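You operate a simulated robot arm through the tools that you are given. There is no shell and no other tool. Be economical: measure what you need, move in short steps, check, and stop when the job is done.

You are at the controls of a simulated two-armed robot. One attempt, no reset.

## Task
Fetch the gauge block from the grey mat and set it on the top of the low cabinet.

It is judged by the outcome, as a careful person would: the job done as asked, and still so three seconds after it is handed in. It fails if anything else is knocked over, pushed out of place, dropped, spilled or broken.

## Robot
Two 7-joint arms with two-finger parallel grippers on one trunk, on a base that drives. Base frame: it is fixed to the floor where the robot stands at the start and does not move with it; the origin is under the middle of the robot, x ahead of it, y to its left, z up. Lengths are in m, angles in rad, forces in N, time in s.
The left shoulder is at the start at [0.07, 0.163, 1.12], the right one opposite. With the tool pointing down near the work surface each hand reaches from about 0.4 to 0.88 m from the robot's upright axis, wherever it stands, measured 20 degrees to its own side. Places, roughly: top of the low cabinet [-1.4, 1.3, 1.1]. Payload 3.43 kg a hand.
The tool frame of a hand sits at the grasp point between the pads (the TCP): z along the fingers, y along the line on which they close. The tips reach 0.034 m beyond it. Largest opening 0.128 m; finger width 0.024, thickness 0.012; the body of the gripper, 0.048 by 0.13 m, starts 0.096 m behind the TCP.
Orientation is that of the tool frame in the base frame, as [roll, pitch, yaw] about the fixed x, y, z axes, in that order (R = Rz(yaw) Ry(pitch) Rx(roll)). With the fingers straight down and closing along the base's y, the tool's x points along the base's -x, its y along +y and its z along -z.

## Interface
- The arms move only by the tool step_arm. It takes "left_commands", "right_commands" or both (then of equal length, played together; a hand with none holds still); each is a list of rows, each a list of 7 numbers: the turn, a rotation vector about the base's x, y, z in units of 6 degrees (1.0 is 6 degrees), then the shift along the base's x, y, z in units of 50 mm (1.0 is 50 mm), then the finger opening in m, from 0 to 0.128. In form: [[ax, ay, az, tx, ty, tz, gripper], ...]. A call has 1 to 20 rows; each row shifts and turns the commanded pose from where the row before left it. A call with a number of a shift or a turn outside -1 to 1 is refused whole. Rows are played at 5 a second. More than 0.05 m and 0.15 rad between two rows, or a gripper value outside its range, and nothing of the call is played. A pose out of reach is approached as far as the arm can. The call stops where the force on the tool passes 40 N (or 10 N more than at its start, if that is more) or the arm is blocked; 0.2 s more then pass. Each finger travels about 0.153 m/s and halts on what it meets, pressing with about 37 N; the grip force reading is that of the motor and also rises with nothing between the fingers. The clock runs only during rows and for 0.2 s after the last one: add rows that do not move to give the fingers time. It gives the time, the measured TCP pose, the force on the tool (base axes), the opening and the grip force at its end, in the units of the frame above (readings bear some noise), and new pictures: "show" is both (left out), scene, wrist or none (wrist: the cameras of the hands that moved).
- Cameras (640 x 400 px; columns grow to the right, rows downward): "scene" is now at [0.1365, 0.0069, 1.3475]; the picture's right is [0.09, -1.00, 0.00], its down [-0.58, -0.05, -0.81] and it looks along [0.81, 0.08, -0.58] (base axes); focal length 288 px, centre (320, 200). "left" rides on the left gripper at [-0.036, 0, -0.098] in its tool frame; the picture's right is [0.00, -1.00, 0.00], its down [0.97, 0.00, -0.24] and it looks along [0.24, 0.00, 0.97] (tool axes); focal length 218 px, centre (320, 200). "right" rides on the right gripper at [-0.036, 0, -0.098] in its tool frame; the picture's right is [0.00, -1.00, 0.00], its down [0.97, 0.00, -0.24] and it looks along [0.24, 0.00, 0.97] (tool axes); focal length 218 px, centre (320, 200). There is no depth. A picture from a camera that has moved, and an enlarged one, comes with that camera's place and axes in the base frame and with its lens.
- slide_trunk(by): slides the trunk up (or, below 0, down) by that many m; the arms and the scene camera ride with it, the base frame stays. It gives what a move gives, with no picture.
- base_move(legs): drives the robot by 1 to 6 legs, each [ahead, left, turn to the left] in m, m and rad, along the robot's own axes; the way and the turn of a leg run together, so that a leg with both is an arc; at most 1.5 m and 3.142 rad a leg. The arms and the cameras ride along, it lands a little off, and it stops where it bumps. It gives what a move gives, and a new picture of the scene camera.
- pan_tilt(pan, tilt): turns the head with the scene camera to pan (to the left, within 1.501 rad either way) and tilt (down, from -0.506 to 1.204), counted from straight ahead of the robot. It gives what a move gives, and a new picture of the scene camera.
- close_up(camera, box): a new picture of the part [left, top, right, bottom] of that camera's present view, enlarged. The clock stands still meanwhile.
- sign_off(): hands the job in; it is judged then, once.

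Work in short steps. Places have to be worked out from the pictures, the camera data and where the tool is seen: move nearer, look again, correct. Check each grasp and each placing, and mend what went wrong. You have 120 turns and 170 pictures in all, those below and enlarged ones among them. Open the grippers and draw the arms clear of the work before you hand the job in, unless the task says otherwise; then end with one line.

The tools are called after ">>>" by a JSON object that holds its "op" and its "data". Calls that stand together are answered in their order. step_arm: Moves the arms, as the interface text tells. Its arguments: {"type":"object","properties":{"left_commands":{"type":"array","items":{"type":"array","items":{"type":"number"}}},"right_commands":{"type":"array","items":{"type":"array","items":{"type":"number"}}},"show":{"type":"string","enum":["both","scene","wrist","none"]}},"required":[]} The other tools are called the same way: slide_trunk (by) slides the trunk up or down; base_move (legs) drives the base; pan_tilt (pan, tilt) turns the head that bears the scene camera; close_up (camera, box) takes an enlarged picture of a part of a camera's view; sign_off () hands the job in.

At the start:

```text
t: 0.0
left_ee_pos: [0.6218, 0.2748, 1.1076]
left_tool_rot: [3.141, -0.001, -3.14]
left_wrist_force: [-0.7, -0.1, -0.6]
left_gripper_width: 0.128
left_grip_force: 0.0
right_ee_pos: [0.6038, -0.255, 1.1451]
right_tool_rot: [-3.141, 0.0, 3.141]
right_wrist_force: [0.9, -0.5, 0.2]
right_gripper_width: 0.1282
right_grip_force: 0.2
trunk travel left (down, up): [-0.6, 0.34]
robot x, y, heading: [-0.0016, -0.0008, 0.001]
head pan, tilt: [0.094, 0.623]
```

scene: 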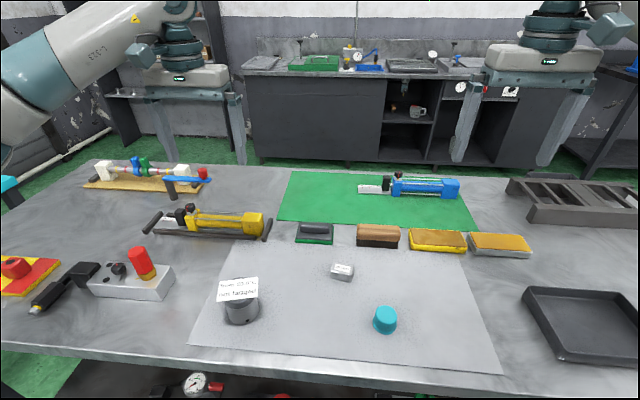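
right: 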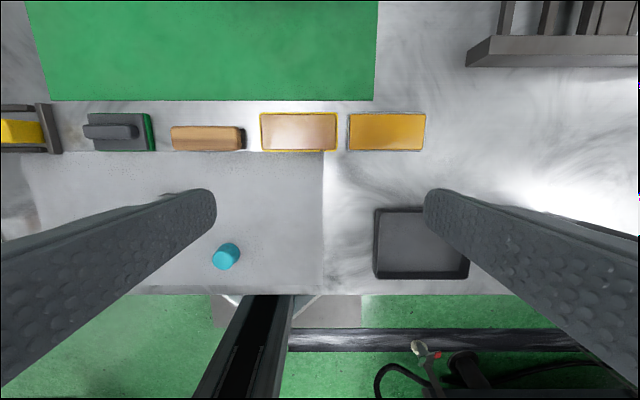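
left: 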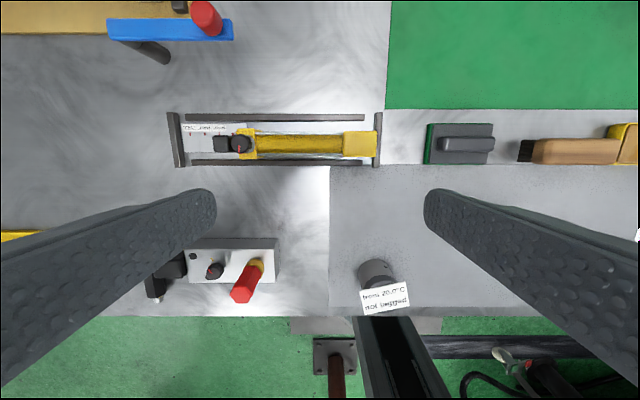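

The mat holds a small silver block, a grey cylinder with a note and a teal cap. I'll enlarge the view to identify the gauge block and read the note.

>>> {"op": "close_up", "data": {"camera": "scene", "box": [200, 240, 420, 350]}}

>>> {"op": "close_up", "data": {"camera": "left", "box": [320, 240, 440, 320]}}

```text
2.91 times, centred on (310, 295) of scene
camera zoom: at [0.1365, 0.0069, 1.3475], right [0.09, -1.0, 0.0], down [-0.58, -0.05, -0.81], along [0.81, 0.08, -0.58], focal length 838 px, centre (349, -76)
```

zoom: 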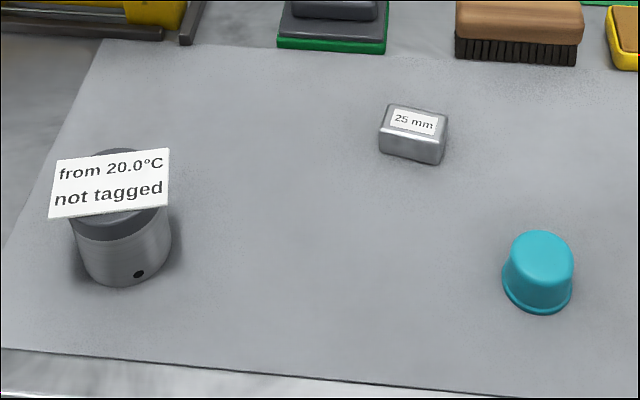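

```text
5.00 times, centred on (380, 280) of left
camera zoom: at [0.6568, 0.2756, 1.2064], right [0.0, -1.0, 0.0], down [-0.97, 0.0, 0.24], along [-0.24, 0.0, -0.97], focal length 1091 px, centre (20, -200)
```

zoom: 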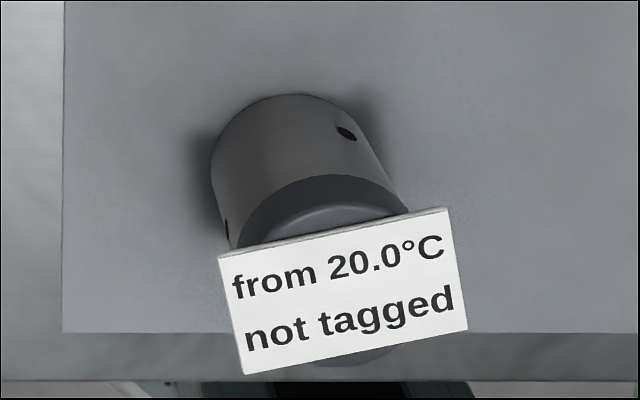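

The silver block marked "25 mm" is at about [0.54, 0.00]. The note reads "from 20.0°C not tagged", which may be a rule that matters, so I'll look around before I touch anything.

>>> {"op": "pan_tilt", "data": {"pan": 1.5, "tilt": 0.3}}

>>> {"op": "pan_tilt", "data": {"pan": -1.2, "tilt": 0.3}}

>>> {"op": "pan_tilt", "data": {"pan": 0.0, "tilt": 0.3}}

```text
t: 1.5
left_ee_pos: [0.6214, 0.275, 1.1076]
left_tool_rot: [3.142, 0.001, -3.141]
left_wrist_force: [0.0, -0.3, 1.0]
left_gripper_width: 0.1279
left_grip_force: 0.1
right_ee_pos: [0.6035, -0.2532, 1.1449]
right_tool_rot: [3.142, 0.001, -3.141]
right_wrist_force: [0.0, 0.3, -0.2]
right_gripper_width: 0.1278
right_grip_force: 0.0
trunk travel left (down, up): [-0.6, 0.34]
robot x, y, heading: [0.0009, 0.0051, 0.0]
head pan, tilt: [1.499, 0.3]
camera scene: at [0.0559, 0.0918, 1.3769], right [1.0, -0.07, 0.0], down [-0.02, -0.3, -0.96], along [0.07, 0.95, -0.3], focal length 288 px, centre (320, 200)
```

scene: 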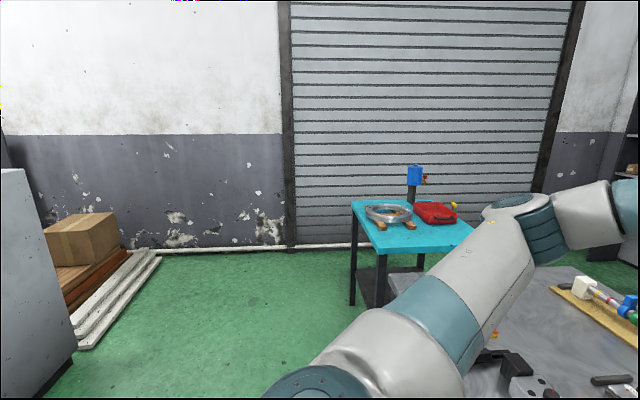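

```text
t: 3.9
left_ee_pos: [0.6215, 0.2751, 1.1071]
left_tool_rot: [3.141, 0.0, -3.14]
left_wrist_force: [-0.6, 1.0, -0.3]
left_gripper_width: 0.128
left_grip_force: 0.0
right_ee_pos: [0.6032, -0.2539, 1.1432]
right_tool_rot: [3.141, 0.001, -3.14]
right_wrist_force: [-0.8, 0.2, 1.2]
right_gripper_width: 0.1281
right_grip_force: 0.1
trunk travel left (down, up): [-0.6, 0.34]
robot x, y, heading: [0.0007, 0.0005, 0.0]
head pan, tilt: [-1.201, 0.3]
camera scene: at [0.083, -0.0883, 1.3769], right [-0.93, -0.36, 0.0], down [-0.11, 0.28, -0.96], along [0.35, -0.89, -0.3], focal length 288 px, centre (320, 200)
```

scene: 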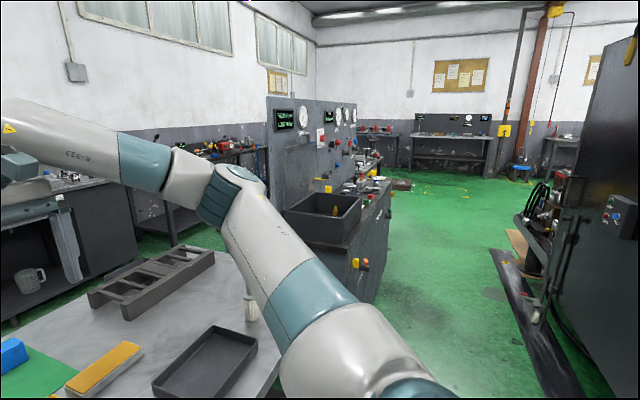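

```text
t: 5.3
left_ee_pos: [0.6212, 0.2759, 1.1072]
left_tool_rot: [3.141, 0.0, -3.14]
left_wrist_force: [-0.2, 0.4, 0.2]
left_gripper_width: 0.128
left_grip_force: 0.0
right_ee_pos: [0.603, -0.254, 1.1452]
right_tool_rot: [3.141, -0.001, 3.139]
right_wrist_force: [0.3, 0.1, 0.6]
right_gripper_width: 0.1282
right_grip_force: 0.1
trunk travel left (down, up): [-0.6, 0.34]
robot x, y, heading: [0.0019, -0.0007, -0.001]
head pan, tilt: [0.0, 0.3]
camera scene: at [0.1426, -0.0014, 1.3769], right [0.0, -1.0, 0.0], down [-0.3, 0.0, -0.96], along [0.96, 0.0, -0.3], focal length 288 px, centre (320, 200)
```

scene: 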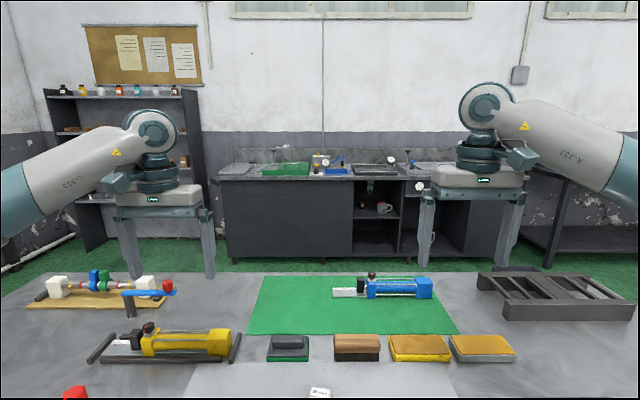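

No rule is visible so far beyond the note; I'll inspect the cabinet top when I get there. Next I'll bring the left hand above the block, still high, to look down at it.

>>> {"op": "step_arm", "data": {"left_commands": [[0, 0, 0, -0.267, -0.92, 0, 0.128], [0, 0, 0, -0.267, -0.92, 0, 0.128], [0, 0, 0, -0.267, -0.92, 0, 0.128], [0, 0, 0, -0.267, -0.92, 0, 0.128], [0, 0, 0, -0.267, -0.92, 0, 0.128], [0, 0, 0, -0.267, -0.92, 0, 0.128], [0, 0, 0, 0, 0, -0.7, 0.128], [0, 0, 0, 0, 0, 0, 0.128]], "show": "wrist"}}

>>> {"op": "pan_tilt", "data": {"pan": 0.0, "tilt": 0.75}}

```text
t: 7.1
left_ee_pos: [0.54, -0.0019, 1.0731]
left_tool_rot: [3.141, 0.002, -3.141]
left_wrist_force: [0.2, -0.3, -0.3]
left_gripper_width: 0.1278
left_grip_force: 0.0
right_ee_pos: [0.6019, -0.2546, 1.1438]
right_tool_rot: [-3.141, 0.002, -3.141]
right_wrist_force: [0.1, -0.8, -0.8]
right_gripper_width: 0.1285
right_grip_force: 0.1
trunk travel left (down, up): [-0.6, 0.34]
robot x, y, heading: [0.0017, -0.0023, -0.004]
head pan, tilt: [0.0, 0.3]
camera left: at [0.5757, -0.0002, 1.1717], right [0.0, -1.0, 0.0], down [-0.97, 0.0, 0.24], along [-0.24, 0.0, -0.97], focal length 218 px, centre (320, 200)
```

left: 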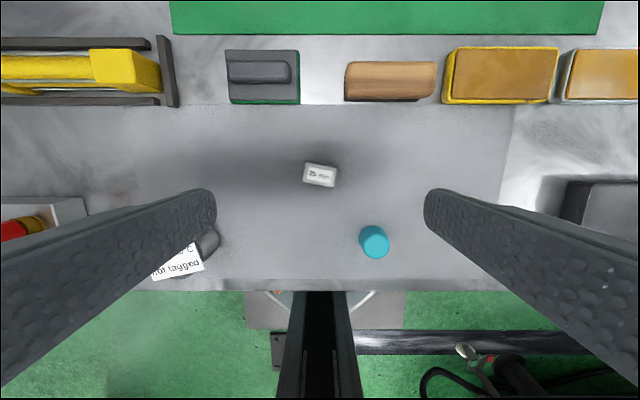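

```text
t: 8.0
left_ee_pos: [0.5419, -0.0003, 1.0723]
left_tool_rot: [-3.141, 0.0, 3.14]
left_wrist_force: [0.5, -0.2, 0.3]
left_gripper_width: 0.1282
left_grip_force: 0.0
right_ee_pos: [0.6032, -0.2536, 1.1445]
right_tool_rot: [-3.14, 0.001, -3.141]
right_wrist_force: [-0.4, -0.8, -0.8]
right_gripper_width: 0.128
right_grip_force: 0.1
trunk travel left (down, up): [-0.6, 0.34]
robot x, y, heading: [-0.0005, 0.0002, -0.0]
head pan, tilt: [0.0, 0.75]
camera scene: at [0.1321, -0.0013, 1.3366], right [0.0, -1.0, 0.0], down [-0.68, 0.0, -0.73], along [0.73, 0.0, -0.68], focal length 288 px, centre (320, 200)
```

scene: 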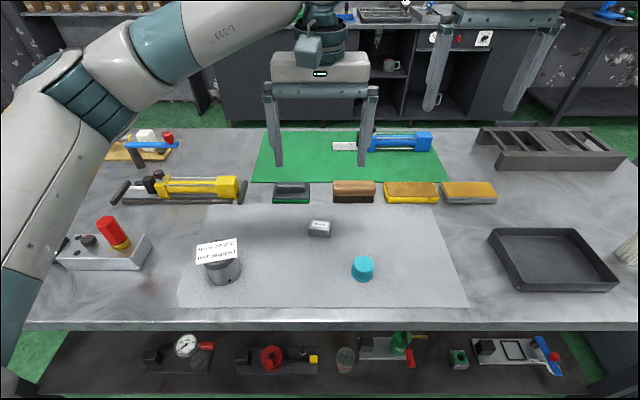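

From the wrist camera the block is at about (0.539, 0.000), which agrees with my first estimate. I'll enlarge it for its size and angle.

>>> {"op": "close_up", "data": {"camera": "left", "box": [280, 150, 360, 200]}}

```text
8.00 times, centred on (320, 175) of left
camera zoom: at [0.5765, 0.0005, 1.1714], right [0.0, -1.0, 0.0], down [-0.97, 0.0, 0.24], along [-0.24, 0.0, -0.97], focal length 1746 px, centre (320, 400)
```

zoom: 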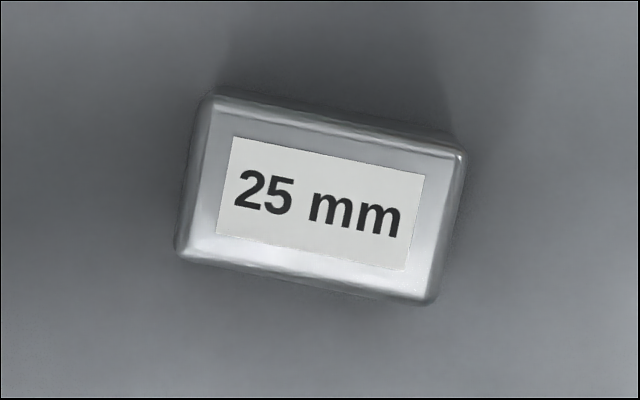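

The block is about 42 × 26 mm, with its long axis turned -11.5° in yaw. I'll turn the hand to match and come down to just above it, with the opening at 0.08.

>>> {"op": "step_arm", "data": {"left_commands": [[0, 0, -0.96, -0.04, 0, -0.6, 0.1], [0, 0, -0.96, 0, 0, -0.8, 0.08], [0, 0, 0, 0, 0, -0.8, 0.08], [0, 0, 0, 0, 0, -0.8, 0.08], [0, 0, 0, 0, 0, 0, 0.08]], "show": "both"}}

```text
t: 9.2
left_ee_pos: [0.5398, -0.0027, 0.9219]
left_tool_rot: [-3.141, 0.001, 2.942]
left_wrist_force: [-0.1, -0.2, -0.6]
left_gripper_width: 0.08
left_grip_force: 0.1
right_ee_pos: [0.6026, -0.2547, 1.1443]
right_tool_rot: [3.142, -0.001, -3.141]
right_wrist_force: [-0.1, 0.7, 0.4]
right_gripper_width: 0.128
right_grip_force: 0.0
trunk travel left (down, up): [-0.6, 0.34]
robot x, y, heading: [-0.0018, 0.0016, 0.001]
head pan, tilt: [0.0, 0.75]
camera scene: at [0.1316, -0.0015, 1.3366], right [0.0, -1.0, 0.0], down [-0.68, 0.0, -0.73], along [0.73, 0.0, -0.68], focal length 288 px, centre (320, 200)
camera left: at [0.5727, -0.0088, 1.0205], right [-0.2, -0.98, 0.0], down [-0.95, 0.19, 0.24], along [-0.23, 0.05, -0.97], focal length 218 px, centre (320, 200)
```

scene: 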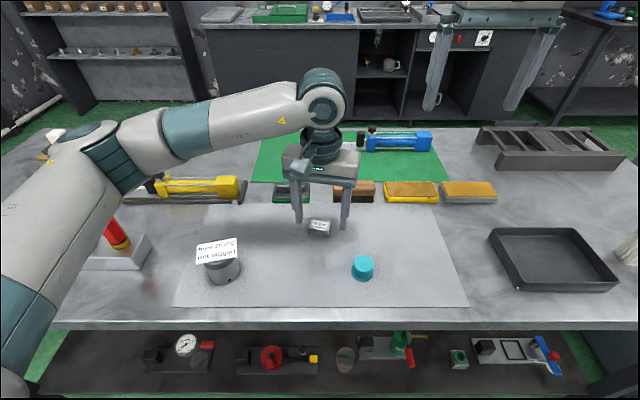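
left: 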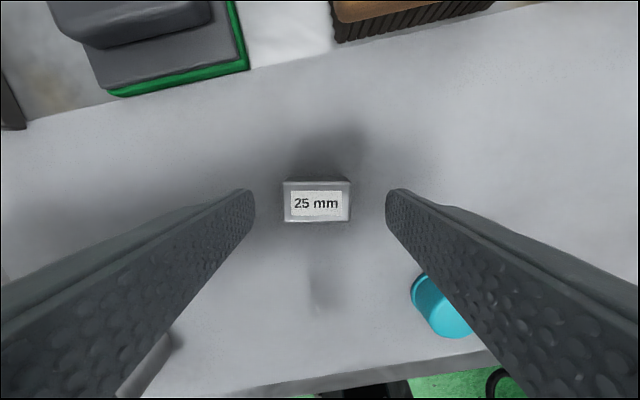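

The hand is lined up with the block to within about 2 mm. I'll lower to TCP z ≈ 0.900 with a small y correction, then close.

>>> {"op": "step_arm", "data": {"left_commands": [[0, 0, 0, 0, 0.04, -0.22, 0.08], [0, 0, 0, 0, 0, -0.2, 0.08], [0, 0, 0, 0, 0, 0, 0.08], [0, 0, 0, 0, 0, 0, 0.03], [0, 0, 0, 0, 0, 0, 0.02], [0, 0, 0, 0, 0, 0, 0.02], [0, 0, 0, 0, 0, 0, 0.02]], "show": "wrist"}}

```text
t: 10.8
left_ee_pos: [0.5381, 0.0005, 0.901]
left_tool_rot: [-3.141, 0.0, 2.942]
left_wrist_force: [1.3, -0.3, 0.1]
left_gripper_width: 0.0439
left_grip_force: 37.0
right_ee_pos: [0.6016, -0.2544, 1.1441]
right_tool_rot: [3.142, -0.001, 3.142]
right_wrist_force: [-0.3, 0.1, 0.2]
right_gripper_width: 0.1279
right_grip_force: 0.0
trunk travel left (down, up): [-0.6, 0.34]
robot x, y, heading: [-0.0032, -0.0011, 0.002]
head pan, tilt: [0.0, 0.75]
camera left: at [0.573, -0.0067, 1.0002], right [-0.2, -0.98, 0.0], down [-0.95, 0.19, 0.24], along [-0.24, 0.05, -0.97], focal length 218 px, centre (320, 200)
```

left: 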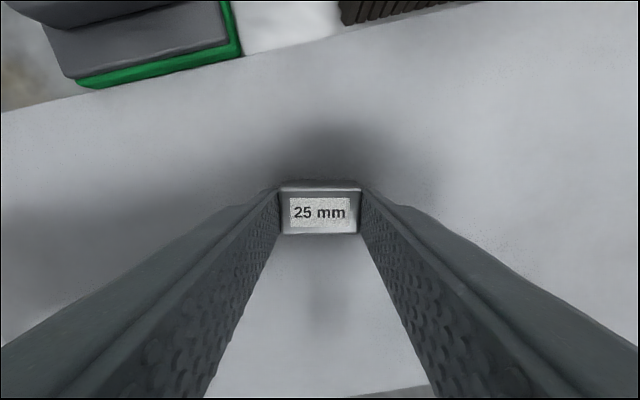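

The grip is firm: opening 0.044 and force 37 N. I'll lift straight up and check.

>>> {"op": "step_arm", "data": {"left_commands": [[0, 0, 0, 0, 0, 0.3, 0.02], [0, 0, 0, 0, 0, 0.8, 0.02], [0, 0, 0, 0, 0, 1, 0.02], [0, 0, 0, 0, 0, 1, 0.02], [0, 0, 0, 0, 0, 1, 0.02], [0, 0, 0, 0, 0, 1, 0.02], [0, 0, 0, 0, 0, 1, 0.02], [0, 0, 0, 0, 0.5, 1, 0.02], [0, 0, 0, 0, 0.9, 0, 0.02], [0, 0, 0, 0, 0.9, 0, 0.02], [0, 0, 0, 0, 0.9, 0, 0.02], [0, 0, 0, 0, 0, 0, 0.02]], "show": "both"}}

```text
refused: row 8 steps farther than a row can; nothing moved
```

Row 8 was too long as a combined shift, so I'll send it again with that row split.

>>> {"op": "step_arm", "data": {"left_commands": [[0, 0, 0, 0, 0, 0.3, 0.02], [0, 0, 0, 0, 0, 0.8, 0.02], [0, 0, 0, 0, 0, 0.98, 0.02], [0, 0, 0, 0, 0, 0.98, 0.02], [0, 0, 0, 0, 0, 0.98, 0.02], [0, 0, 0, 0, 0, 0.98, 0.02], [0, 0, 0, 0, 0, 0.98, 0.02], [0, 0, 0, 0, 0, 0.98, 0.02], [0, 0, 0, 0, 0.9, 0, 0.02], [0, 0, 0, 0, 0.9, 0, 0.02], [0, 0, 0, 0, 0.9, 0, 0.02], [0, 0, 0, 0, 0, 0, 0.02]], "show": "both"}}

```text
t: 13.4
left_ee_pos: [0.5393, 0.136, 1.2499]
left_tool_rot: [-3.14, 0.0, 2.941]
left_wrist_force: [-0.1, -0.3, -0.1]
left_gripper_width: 0.0441
left_grip_force: 37.1
right_ee_pos: [0.6038, -0.2549, 1.1434]
right_tool_rot: [-3.141, 0.0, -3.141]
right_wrist_force: [0.1, 0.7, 0.0]
right_gripper_width: 0.128
right_grip_force: 0.0
trunk travel left (down, up): [-0.6, 0.34]
robot x, y, heading: [0.0033, 0.0028, 0.003]
head pan, tilt: [0.0, 0.75]
camera scene: at [0.1327, -0.0023, 1.3364], right [0.0, -1.0, 0.0], down [-0.68, 0.0, -0.73], along [0.73, 0.0, -0.68], focal length 288 px, centre (320, 200)
camera left: at [0.5735, 0.1296, 1.3493], right [-0.2, -0.98, 0.0], down [-0.95, 0.19, 0.24], along [-0.24, 0.05, -0.97], focal length 218 px, centre (320, 200)
```

scene: 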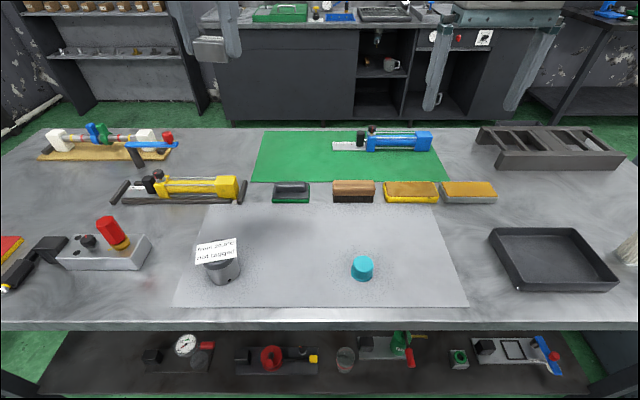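
left: 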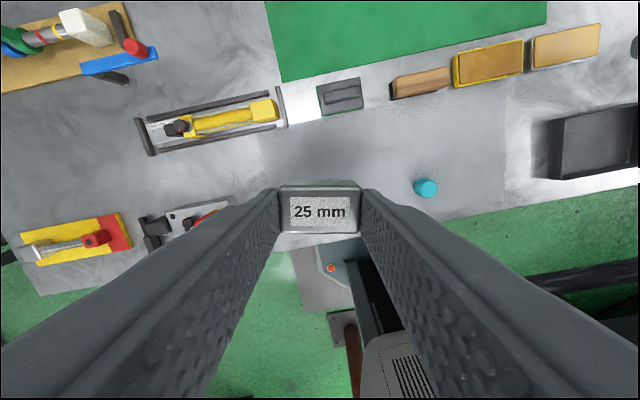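

The block is held and clear of the table. I'll back off a little from the table, turn left towards the cabinet, and level the head to see it.

>>> {"op": "base_move", "data": {"legs": [[-0.15, 0, 0], [0, 0, 1.5]]}}

>>> {"op": "pan_tilt", "data": {"pan": 0.8, "tilt": 0.4}}

```text
t: 18.4
left_ee_pos: [-0.2404, 0.5481, 1.2508]
left_tool_rot: [3.141, 0.001, -1.86]
left_wrist_force: [1.2, -0.7, -0.6]
left_gripper_width: 0.0438
left_grip_force: 37.0
right_ee_pos: [0.1552, 0.5787, 1.1446]
right_tool_rot: [-3.14, 0.0, -1.659]
right_wrist_force: [0.1, 0.2, -0.7]
right_gripper_width: 0.128
right_grip_force: 0.1
trunk travel left (down, up): [-0.6, 0.34]
robot x, y, heading: [-0.1502, -0.0005, 1.488]
head pan, tilt: [0.0, 0.75]
camera scene: at [-0.1406, 0.1315, 1.3365], right [1.0, -0.09, 0.0], down [-0.06, -0.68, -0.73], along [0.06, 0.73, -0.68], focal length 288 px, centre (320, 200)
```

scene: 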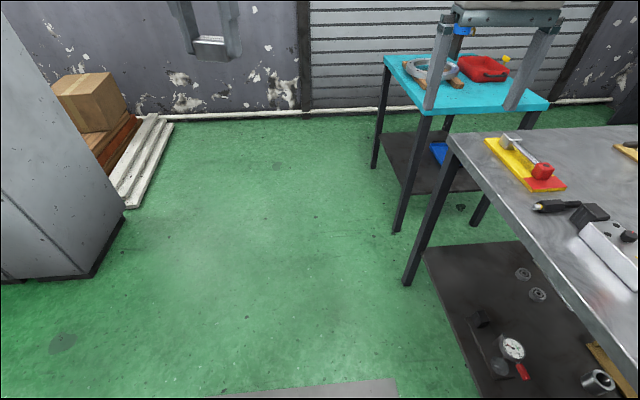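

```text
t: 19.6
left_ee_pos: [-0.2402, 0.5494, 1.2511]
left_tool_rot: [-3.141, 0.0, -1.86]
left_wrist_force: [0.0, 0.3, -1.6]
left_gripper_width: 0.0443
left_grip_force: 37.2
right_ee_pos: [0.1554, 0.5786, 1.1444]
right_tool_rot: [-3.141, 0.0, -1.658]
right_wrist_force: [-0.2, 0.1, 0.5]
right_gripper_width: 0.1279
right_grip_force: 0.0
trunk travel left (down, up): [-0.6, 0.34]
robot x, y, heading: [-0.1493, -0.0002, 1.484]
head pan, tilt: [0.799, 0.4]
camera scene: at [-0.2083, 0.1192, 1.3676], right [0.76, 0.65, 0.0], down [0.25, -0.3, -0.92], along [-0.6, 0.7, -0.39], focal length 288 px, centre (320, 200)
```

scene: 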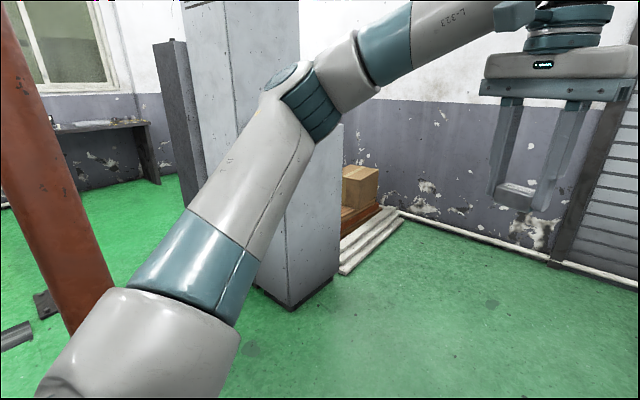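

The cabinet footprint works out as x from -1.74 to -1.27 and y from 1.09 to 1.58, and the floor between is clear. I'll drive to about (-0.5, 1.3) with the same heading, then look.

>>> {"op": "base_move", "data": {"legs": [[1.27, 0.46, 0]]}}

>>> {"op": "pan_tilt", "data": {"pan": 1.4, "tilt": 0.5}}

```text
t: 26.3
left_ee_pos: [-0.5577, 1.8475, 1.249]
left_tool_rot: [-3.141, 0.001, -1.879]
left_wrist_force: [0.3, 0.6, -0.5]
left_gripper_width: 0.044
left_grip_force: 37.0
right_ee_pos: [-0.1627, 1.8706, 1.1439]
right_tool_rot: [-3.141, -0.001, -1.679]
right_wrist_force: [-0.1, -0.1, -0.3]
right_gripper_width: 0.128
right_grip_force: 0.0
trunk travel left (down, up): [-0.6, 0.34]
robot x, y, heading: [-0.4809, 1.303, 1.465]
head pan, tilt: [0.799, 0.4]
camera scene: at [-0.5352, 1.4184, 1.3676], right [0.77, 0.64, 0.0], down [0.25, -0.3, -0.92], along [-0.59, 0.71, -0.39], focal length 288 px, centre (320, 200)
```

scene: 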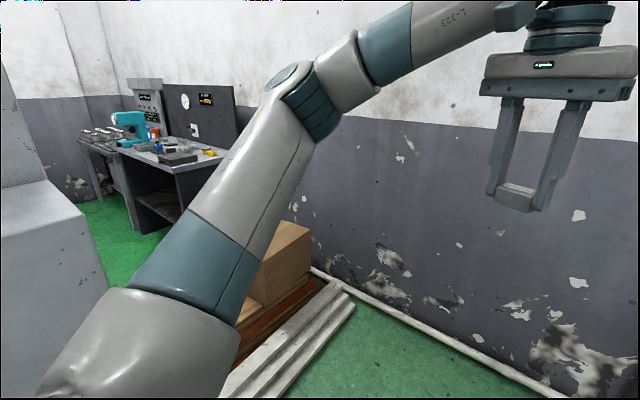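

```text
t: 27.3
left_ee_pos: [-0.558, 1.8474, 1.2499]
left_tool_rot: [3.142, 0.001, -1.878]
left_wrist_force: [-0.5, 1.3, -0.8]
left_gripper_width: 0.0441
left_grip_force: 37.4
right_ee_pos: [-0.1629, 1.8705, 1.1453]
right_tool_rot: [-3.141, 0.0, -1.679]
right_wrist_force: [-0.5, 0.4, 0.0]
right_gripper_width: 0.1282
right_grip_force: 0.1
trunk travel left (down, up): [-0.6, 0.34]
robot x, y, heading: [-0.4782, 1.2961, 1.462]
head pan, tilt: [1.4, 0.499]
camera scene: at [-0.5636, 1.3721, 1.3585], right [0.28, 0.96, 0.0], down [0.46, -0.13, -0.88], along [-0.84, 0.24, -0.48], focal length 288 px, centre (320, 200)
```

scene: 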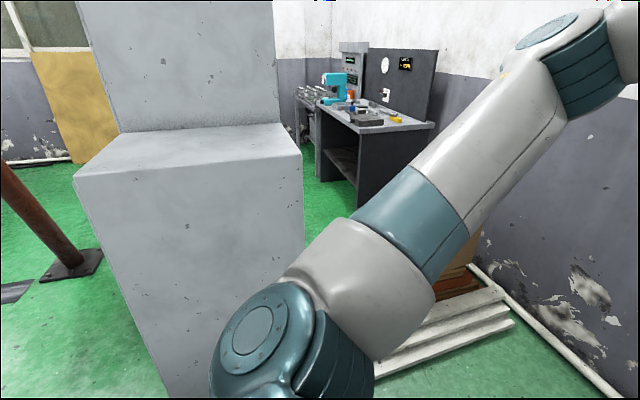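

The cabinet's top is bare in view, at about x from -1.25 to -1.63 and y from 1.0 to 1.52, with a tall cabinet behind it. I'll enlarge the top to check, then turn to face it.

>>> {"op": "close_up", "data": {"camera": "scene", "box": [60, 100, 320, 262]}}

>>> {"op": "base_move", "data": {"legs": [[0, 0, 1.68]]}}

>>> {"op": "pan_tilt", "data": {"pan": 0.0, "tilt": 0.5}}

```text
2.46 times, centred on (190, 181) of scene
camera zoom: at [-0.5636, 1.3721, 1.3585], right [0.28, 0.96, 0.0], down [0.46, -0.13, -0.88], along [-0.84, 0.24, -0.48], focal length 709 px, centre (640, 247)
```

zoom: 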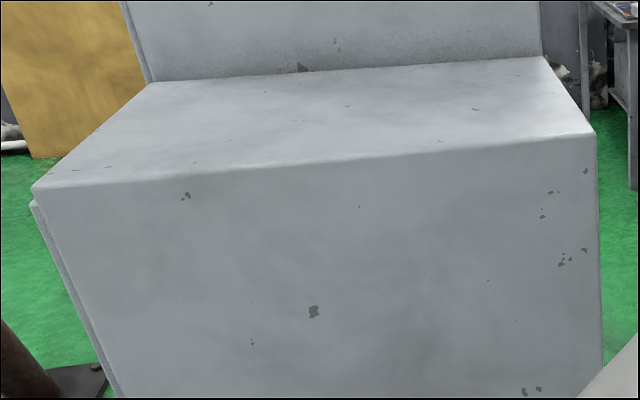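

```text
t: 31.8
left_ee_pos: [-1.0167, 1.1542, 1.2503]
left_tool_rot: [3.141, 0.0, -0.187]
left_wrist_force: [0.4, 0.3, -1.0]
left_gripper_width: 0.0442
left_grip_force: 36.8
right_ee_pos: [-1.0868, 1.5442, 1.1436]
right_tool_rot: [3.141, 0.0, 0.014]
right_wrist_force: [-0.3, 0.3, 0.0]
right_gripper_width: 0.1281
right_grip_force: 0.1
trunk travel left (down, up): [-0.6, 0.34]
robot x, y, heading: [-0.4786, 1.2976, -3.127]
head pan, tilt: [1.4, 0.499]
camera scene: at [-0.5463, 1.2062, 1.3585], right [-0.99, 0.16, 0.0], down [0.08, 0.47, -0.88], along [-0.14, -0.87, -0.48], focal length 288 px, centre (320, 200)
```

scene: 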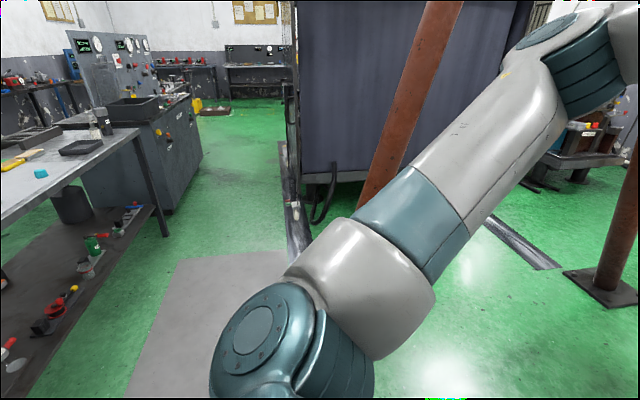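

```text
t: 33.3
left_ee_pos: [-1.0171, 1.1536, 1.2503]
left_tool_rot: [-3.141, -0.002, -0.187]
left_wrist_force: [0.3, 0.4, -1.1]
left_gripper_width: 0.0441
left_grip_force: 37.2
right_ee_pos: [-1.0861, 1.5433, 1.1449]
right_tool_rot: [-3.141, 0.0, 0.013]
right_wrist_force: [-0.2, -0.7, 0.5]
right_gripper_width: 0.1283
right_grip_force: 0.0
trunk travel left (down, up): [-0.6, 0.34]
robot x, y, heading: [-0.4777, 1.2989, -3.123]
head pan, tilt: [0.0, 0.499]
camera scene: at [-0.623, 1.2949, 1.3585], right [-0.01, 1.0, 0.0], down [0.48, 0.01, -0.88], along [-0.88, -0.01, -0.48], focal length 288 px, centre (320, 200)
```

scene: 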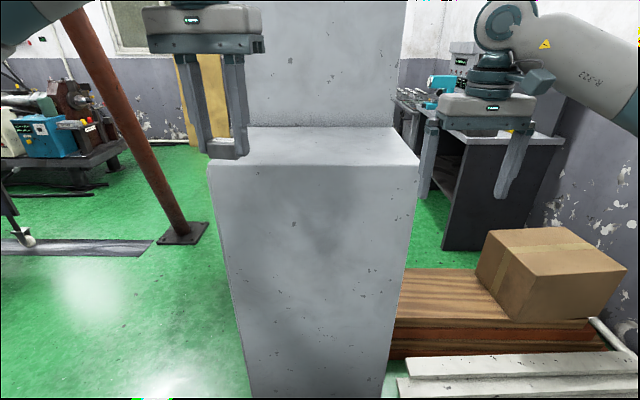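

The top spans y from 1.02 to 1.52 with its front edge at x ≈ -1.255. The right hand hangs low enough to catch the cabinet if I drive forward, so I'll raise it 0.15 m first.

>>> {"op": "step_arm", "data": {"right_commands": [[0, 0, 0, 0.3, 0, 0.9, 0.128], [0, 0, 0, 0.3, 0, 0.9, 0.128], [0, 0, 0, 0.3, 0, 0.9, 0.128], [0, 0, 0, 0.3, 0, 0.9, 0.128]], "show": "none"}}

>>> {"op": "base_move", "data": {"legs": [[0.2, -0.1, 0]]}}

```text
t: 34.3
left_ee_pos: [-1.0137, 1.1524, 1.2503]
left_tool_rot: [3.141, 0.004, -0.188]
left_wrist_force: [1.0, 0.7, -0.2]
left_gripper_width: 0.0439
left_grip_force: 37.1
right_ee_pos: [-1.0238, 1.5436, 1.3261]
right_tool_rot: [-3.141, 0.001, 0.016]
right_wrist_force: [0.9, 0.8, 0.1]
right_gripper_width: 0.1282
right_grip_force: 0.0
trunk travel left (down, up): [-0.6, 0.34]
robot x, y, heading: [-0.4811, 1.2965, -3.129]
head pan, tilt: [0.0, 0.499]
```

```text
t: 36.0
left_ee_pos: [-1.2182, 1.2488, 1.2505]
left_tool_rot: [3.141, 0.001, -0.182]
left_wrist_force: [-0.2, 1.1, -1.3]
left_gripper_width: 0.0441
left_grip_force: 36.9
right_ee_pos: [-1.2301, 1.6378, 1.3238]
right_tool_rot: [3.141, 0.0, 0.018]
right_wrist_force: [0.2, 0.0, -0.1]
right_gripper_width: 0.128
right_grip_force: 0.0
trunk travel left (down, up): [-0.6, 0.34]
robot x, y, heading: [-0.681, 1.3983, -3.122]
head pan, tilt: [0.0, 0.499]
camera scene: at [-0.8247, 1.392, 1.3586], right [-0.02, 1.0, 0.0], down [0.48, 0.01, -0.88], along [-0.88, -0.02, -0.48], focal length 288 px, centre (320, 200)
```

scene: 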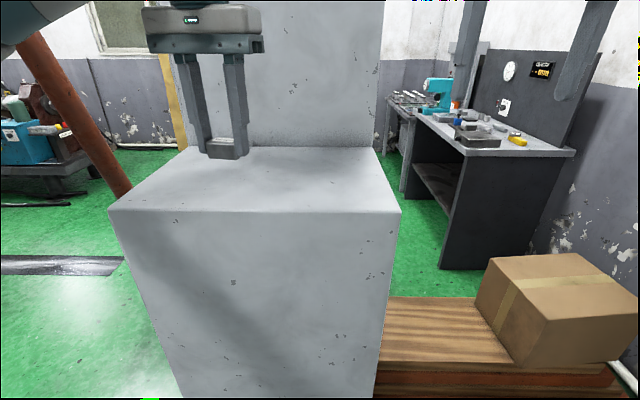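

The top comes out at z ≈ 1.098 by triangulating between the two views. I'll move the hand over the middle of the top and come partway down.

>>> {"op": "step_arm", "data": {"left_commands": [[0, 0, 0, -0.96, 0.04, 0, 0.02], [0, 0, 0, -0.96, 0.04, 0, 0.02], [0, 0, 0, -0.96, 0.04, 0, 0.02], [0, 0, 0, -0.96, 0.04, 0, 0.02], [0, 0, 0, 0, 0, -0.6, 0.02], [0, 0, 0, 0, 0, -0.6, 0.02], [0, 0, 0, 0, 0, -0.3, 0.02], [0, 0, 0, 0, 0, 0, 0.02]], "show": "both"}}

```text
t: 37.8
left_ee_pos: [-1.4093, 1.256, 1.1746]
left_tool_rot: [-3.14, 0.002, -0.183]
left_wrist_force: [0.2, -0.1, -0.6]
left_gripper_width: 0.0442
left_grip_force: 37.5
right_ee_pos: [-1.2288, 1.638, 1.3246]
right_tool_rot: [-3.141, 0.0, 0.018]
right_wrist_force: [-0.1, 0.6, 0.3]
right_gripper_width: 0.1279
right_grip_force: 0.1
trunk travel left (down, up): [-0.6, 0.34]
robot x, y, heading: [-0.6828, 1.3961, -3.122]
head pan, tilt: [0.0, 0.499]
camera scene: at [-0.8249, 1.3912, 1.3585], right [-0.02, 1.0, 0.0], down [0.48, 0.01, -0.88], along [-0.88, -0.02, -0.48], focal length 288 px, centre (320, 200)
camera left: at [-1.4453, 1.2627, 1.2745], right [0.18, 0.98, 0.0], down [0.95, -0.18, 0.24], along [0.24, -0.04, -0.97], focal length 218 px, centre (320, 200)
```

scene: 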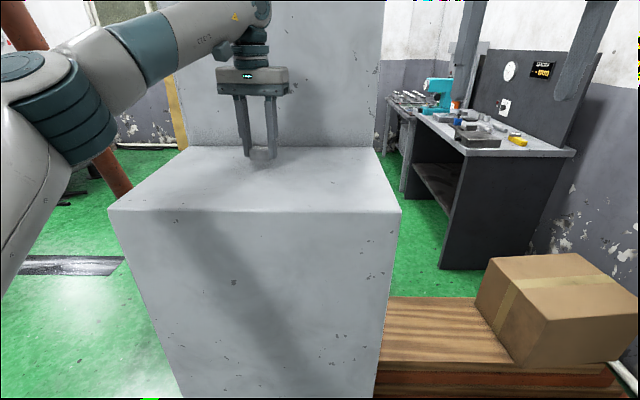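
left: 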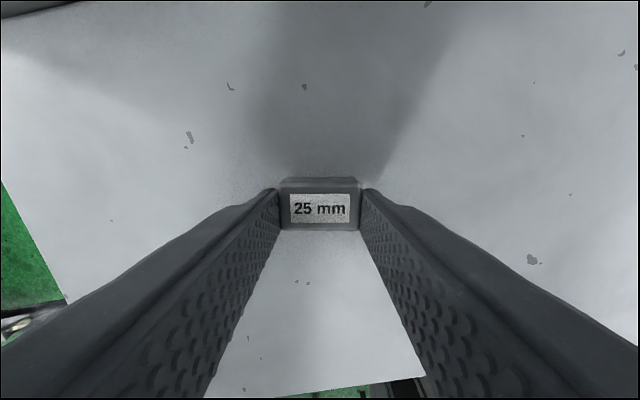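

The block is over the middle of the top. I'll lower slowly and watch the force, expecting contact near TCP z ≈ 1.138.

>>> {"op": "step_arm", "data": {"left_commands": [[0, 0, 0, 0, 0, -0.3, 0.02], [0, 0, 0, 0, 0, -0.2, 0.02], [0, 0, 0, 0, 0, -0.1, 0.02], [0, 0, 0, 0, 0, -0.06, 0.02], [0, 0, 0, 0, 0, 0, 0.02]], "show": "none"}}

```text
t: 38.6
left_ee_pos: [-1.4076, 1.2571, 1.1533]
left_tool_rot: [-3.14, 0.011, -0.186]
left_wrist_force: [5.9, -0.4, 13.9]
left_gripper_width: 0.044
left_grip_force: 37.0
right_ee_pos: [-1.228, 1.6394, 1.3242]
right_tool_rot: [-3.141, 0.002, 0.019]
right_wrist_force: [0.2, -0.1, 0.8]
right_gripper_width: 0.1281
right_grip_force: 0.1
trunk travel left (down, up): [-0.6, 0.34]
robot x, y, heading: [-0.6827, 1.3957, -3.127]
head pan, tilt: [0.0, 0.499]
stopped in row 4 (left hand): the force on the tool passed its limit (the readings are from after the stop); the commanded pose is now the measured one
```

Contact came at TCP z ≈ 1.153, so the top is at about 1.115. I'll check the pictures before releasing.

>>> {"op": "close_up", "data": {"camera": "scene", "box": [200, 100, 328, 180]}}

>>> {"op": "close_up", "data": {"camera": "left", "box": [240, 150, 400, 250]}}

```text
5.00 times, centred on (264, 140) of scene
camera zoom: at [-0.823, 1.3923, 1.3586], right [-0.02, 1.0, 0.0], down [0.48, 0.01, -0.88], along [-0.88, -0.02, -0.48], focal length 1440 px, centre (600, 500)
```

zoom: 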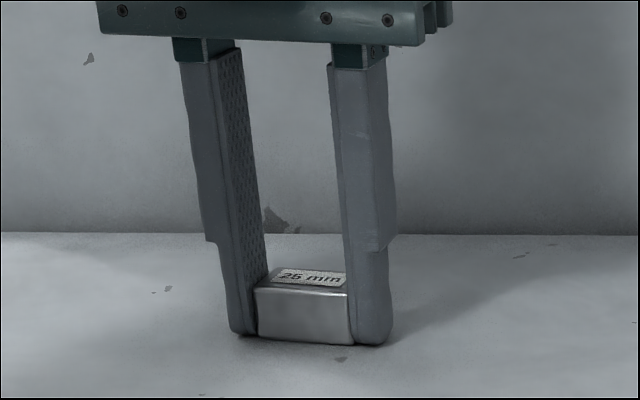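

```text
4.00 times, centred on (320, 200) of left
camera zoom: at [-1.4421, 1.2642, 1.2538], right [0.18, 0.98, 0.0], down [0.96, -0.18, 0.23], along [0.23, -0.04, -0.97], focal length 873 px, centre (320, 200)
```

zoom: 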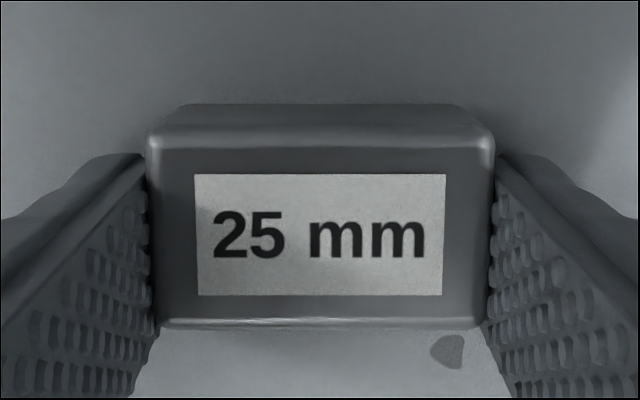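

The block rests flat on the top. I'll ease up by 1 mm to take off the load, then open gently.

>>> {"op": "step_arm", "data": {"left_commands": [[0, 0, 0, 0, 0, 0.02, 0.03], [0, 0, 0, 0, 0, 0, 0.05], [0, 0, 0, 0, 0, 0, 0.07], [0, 0, 0, 0, 0, 0, 0.08], [0, 0, 0, 0, 0, 0, 0.08]], "show": "wrist"}}

```text
t: 39.9
left_ee_pos: [-1.4071, 1.2567, 1.1533]
left_tool_rot: [3.142, 0.011, -0.182]
left_wrist_force: [-1.8, 0.6, 21.1]
left_gripper_width: 0.0779
left_grip_force: 0.0
right_ee_pos: [-1.2278, 1.6405, 1.3244]
right_tool_rot: [-3.141, 0.001, 0.017]
right_wrist_force: [0.3, 0.7, 0.1]
right_gripper_width: 0.1281
right_grip_force: 0.0
trunk travel left (down, up): [-0.6, 0.34]
robot x, y, heading: [-0.6825, 1.3964, -3.127]
head pan, tilt: [0.0, 0.499]
camera left: at [-1.4428, 1.2637, 1.2537], right [0.18, 0.98, 0.0], down [0.96, -0.18, 0.23], along [0.23, -0.04, -0.97], focal length 218 px, centre (320, 200)
```

left: 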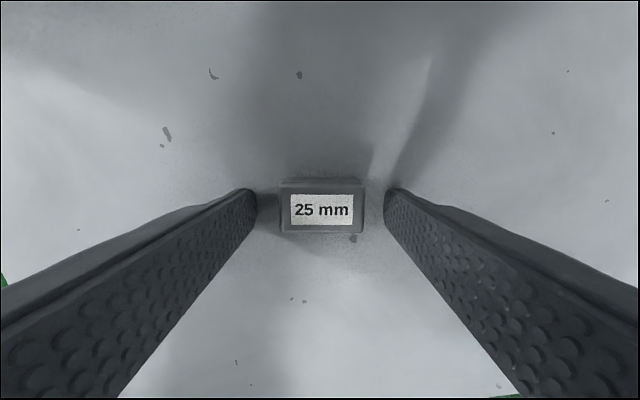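

The block is released and standing level; the fingertips are still pressing the top. I'll raise the hand straight up, then draw it back.

>>> {"op": "step_arm", "data": {"left_commands": [[0, 0, 0, 0, 0, 0.2, 0.08], [0, 0, 0, 0, 0, 0.8, 0.08], [0, 0, 0, 0, 0, 0.95, 0.08], [0, 0, 0, 0, 0, 0.95, 0.08], [0, 0, 0, 0.9, 0, 0, 0.08], [0, 0, 0, 0.9, 0, 0, 0.08], [0, 0, 0, 0.9, 0, 0, 0.08], [0, 0, 0, 0.9, 0, 0, 0.08], [0, 0, 0, 0, 0, 0, 0.08]], "show": "scene"}}

>>> {"op": "base_move", "data": {"legs": [[-0.25, 0, 0]]}}

>>> {"op": "close_up", "data": {"camera": "scene", "box": [180, 90, 420, 240]}}

```text
t: 41.9
left_ee_pos: [-1.2129, 1.2617, 1.2891]
left_tool_rot: [-3.142, 0.009, -0.181]
left_wrist_force: [-0.7, 0.5, 0.9]
left_gripper_width: 0.0802
left_grip_force: 0.1
left hand out of reach, approached as far as the arm can: row 4
right_ee_pos: [-1.2308, 1.6414, 1.3241]
right_tool_rot: [3.14, 0.0, 0.017]
right_wrist_force: [0.6, -0.1, 0.5]
right_gripper_width: 0.1283
right_grip_force: 0.0
trunk travel left (down, up): [-0.6, 0.34]
robot x, y, heading: [-0.6841, 1.3955, -3.128]
head pan, tilt: [0.0, 0.499]
camera scene: at [-0.8259, 1.3938, 1.3584], right [-0.02, 1.0, 0.0], down [0.48, 0.01, -0.88], along [-0.88, -0.02, -0.48], focal length 288 px, centre (320, 200)
```

scene: 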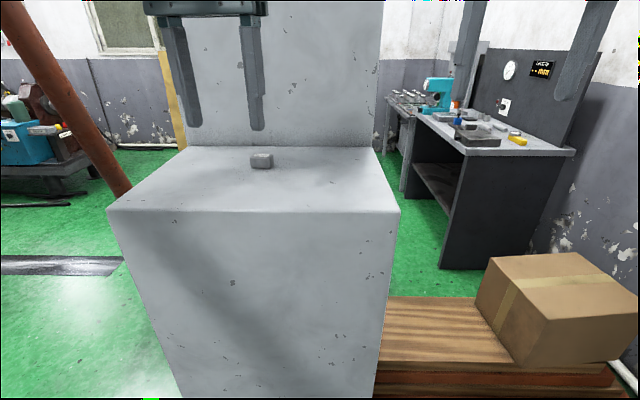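

```text
t: 43.7
left_ee_pos: [-0.9654, 1.2612, 1.2875]
left_tool_rot: [-3.138, 0.006, -0.178]
left_wrist_force: [0.3, 0.5, 0.1]
left_gripper_width: 0.0799
left_grip_force: 0.0
right_ee_pos: [-0.9843, 1.6425, 1.3227]
right_tool_rot: [3.14, -0.001, 0.023]
right_wrist_force: [-0.3, 0.5, -0.2]
right_gripper_width: 0.1279
right_grip_force: 0.0
trunk travel left (down, up): [-0.6, 0.34]
robot x, y, heading: [-0.432, 1.4041, -3.12]
head pan, tilt: [0.0, 0.499]
camera scene: at [-0.5779, 1.3965, 1.3584], right [-0.02, 1.0, 0.0], down [0.48, 0.01, -0.88], along [-0.88, -0.02, -0.48], focal length 288 px, centre (320, 200)
```

scene: 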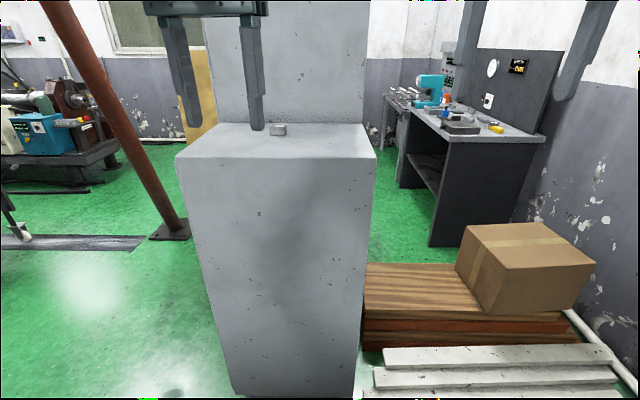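

```text
2.67 times, centred on (300, 165) of scene
camera zoom: at [-0.5779, 1.3965, 1.3584], right [-0.02, 1.0, 0.0], down [0.48, 0.01, -0.88], along [-0.88, -0.02, -0.48], focal length 768 px, centre (373, 293)
```

zoom: 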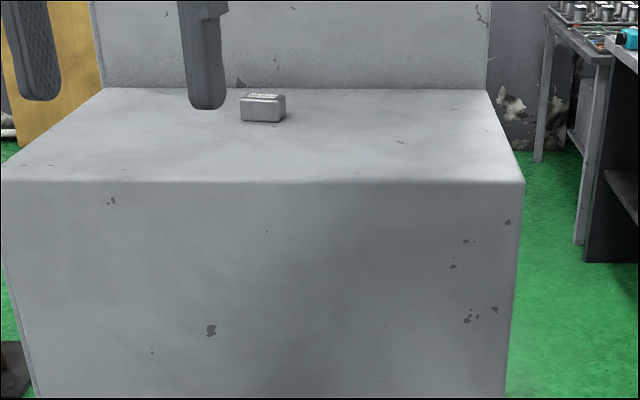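

The gauge block sits level and well inside the edges of the low cabinet's top. Both grippers are open, and the arms and base are drawn clear, so I'll hand in.

>>> {"op": "sign_off", "data": {}}

```text
The job is handed in.
```

The 25 mm gauge block now sits on top of the low cabinet, released and level, and I saw nothing else disturbed. I couldn't tell what the "from 20.0°C not tagged" note on the mat's grey cylinder referred to, so I did not act on it.
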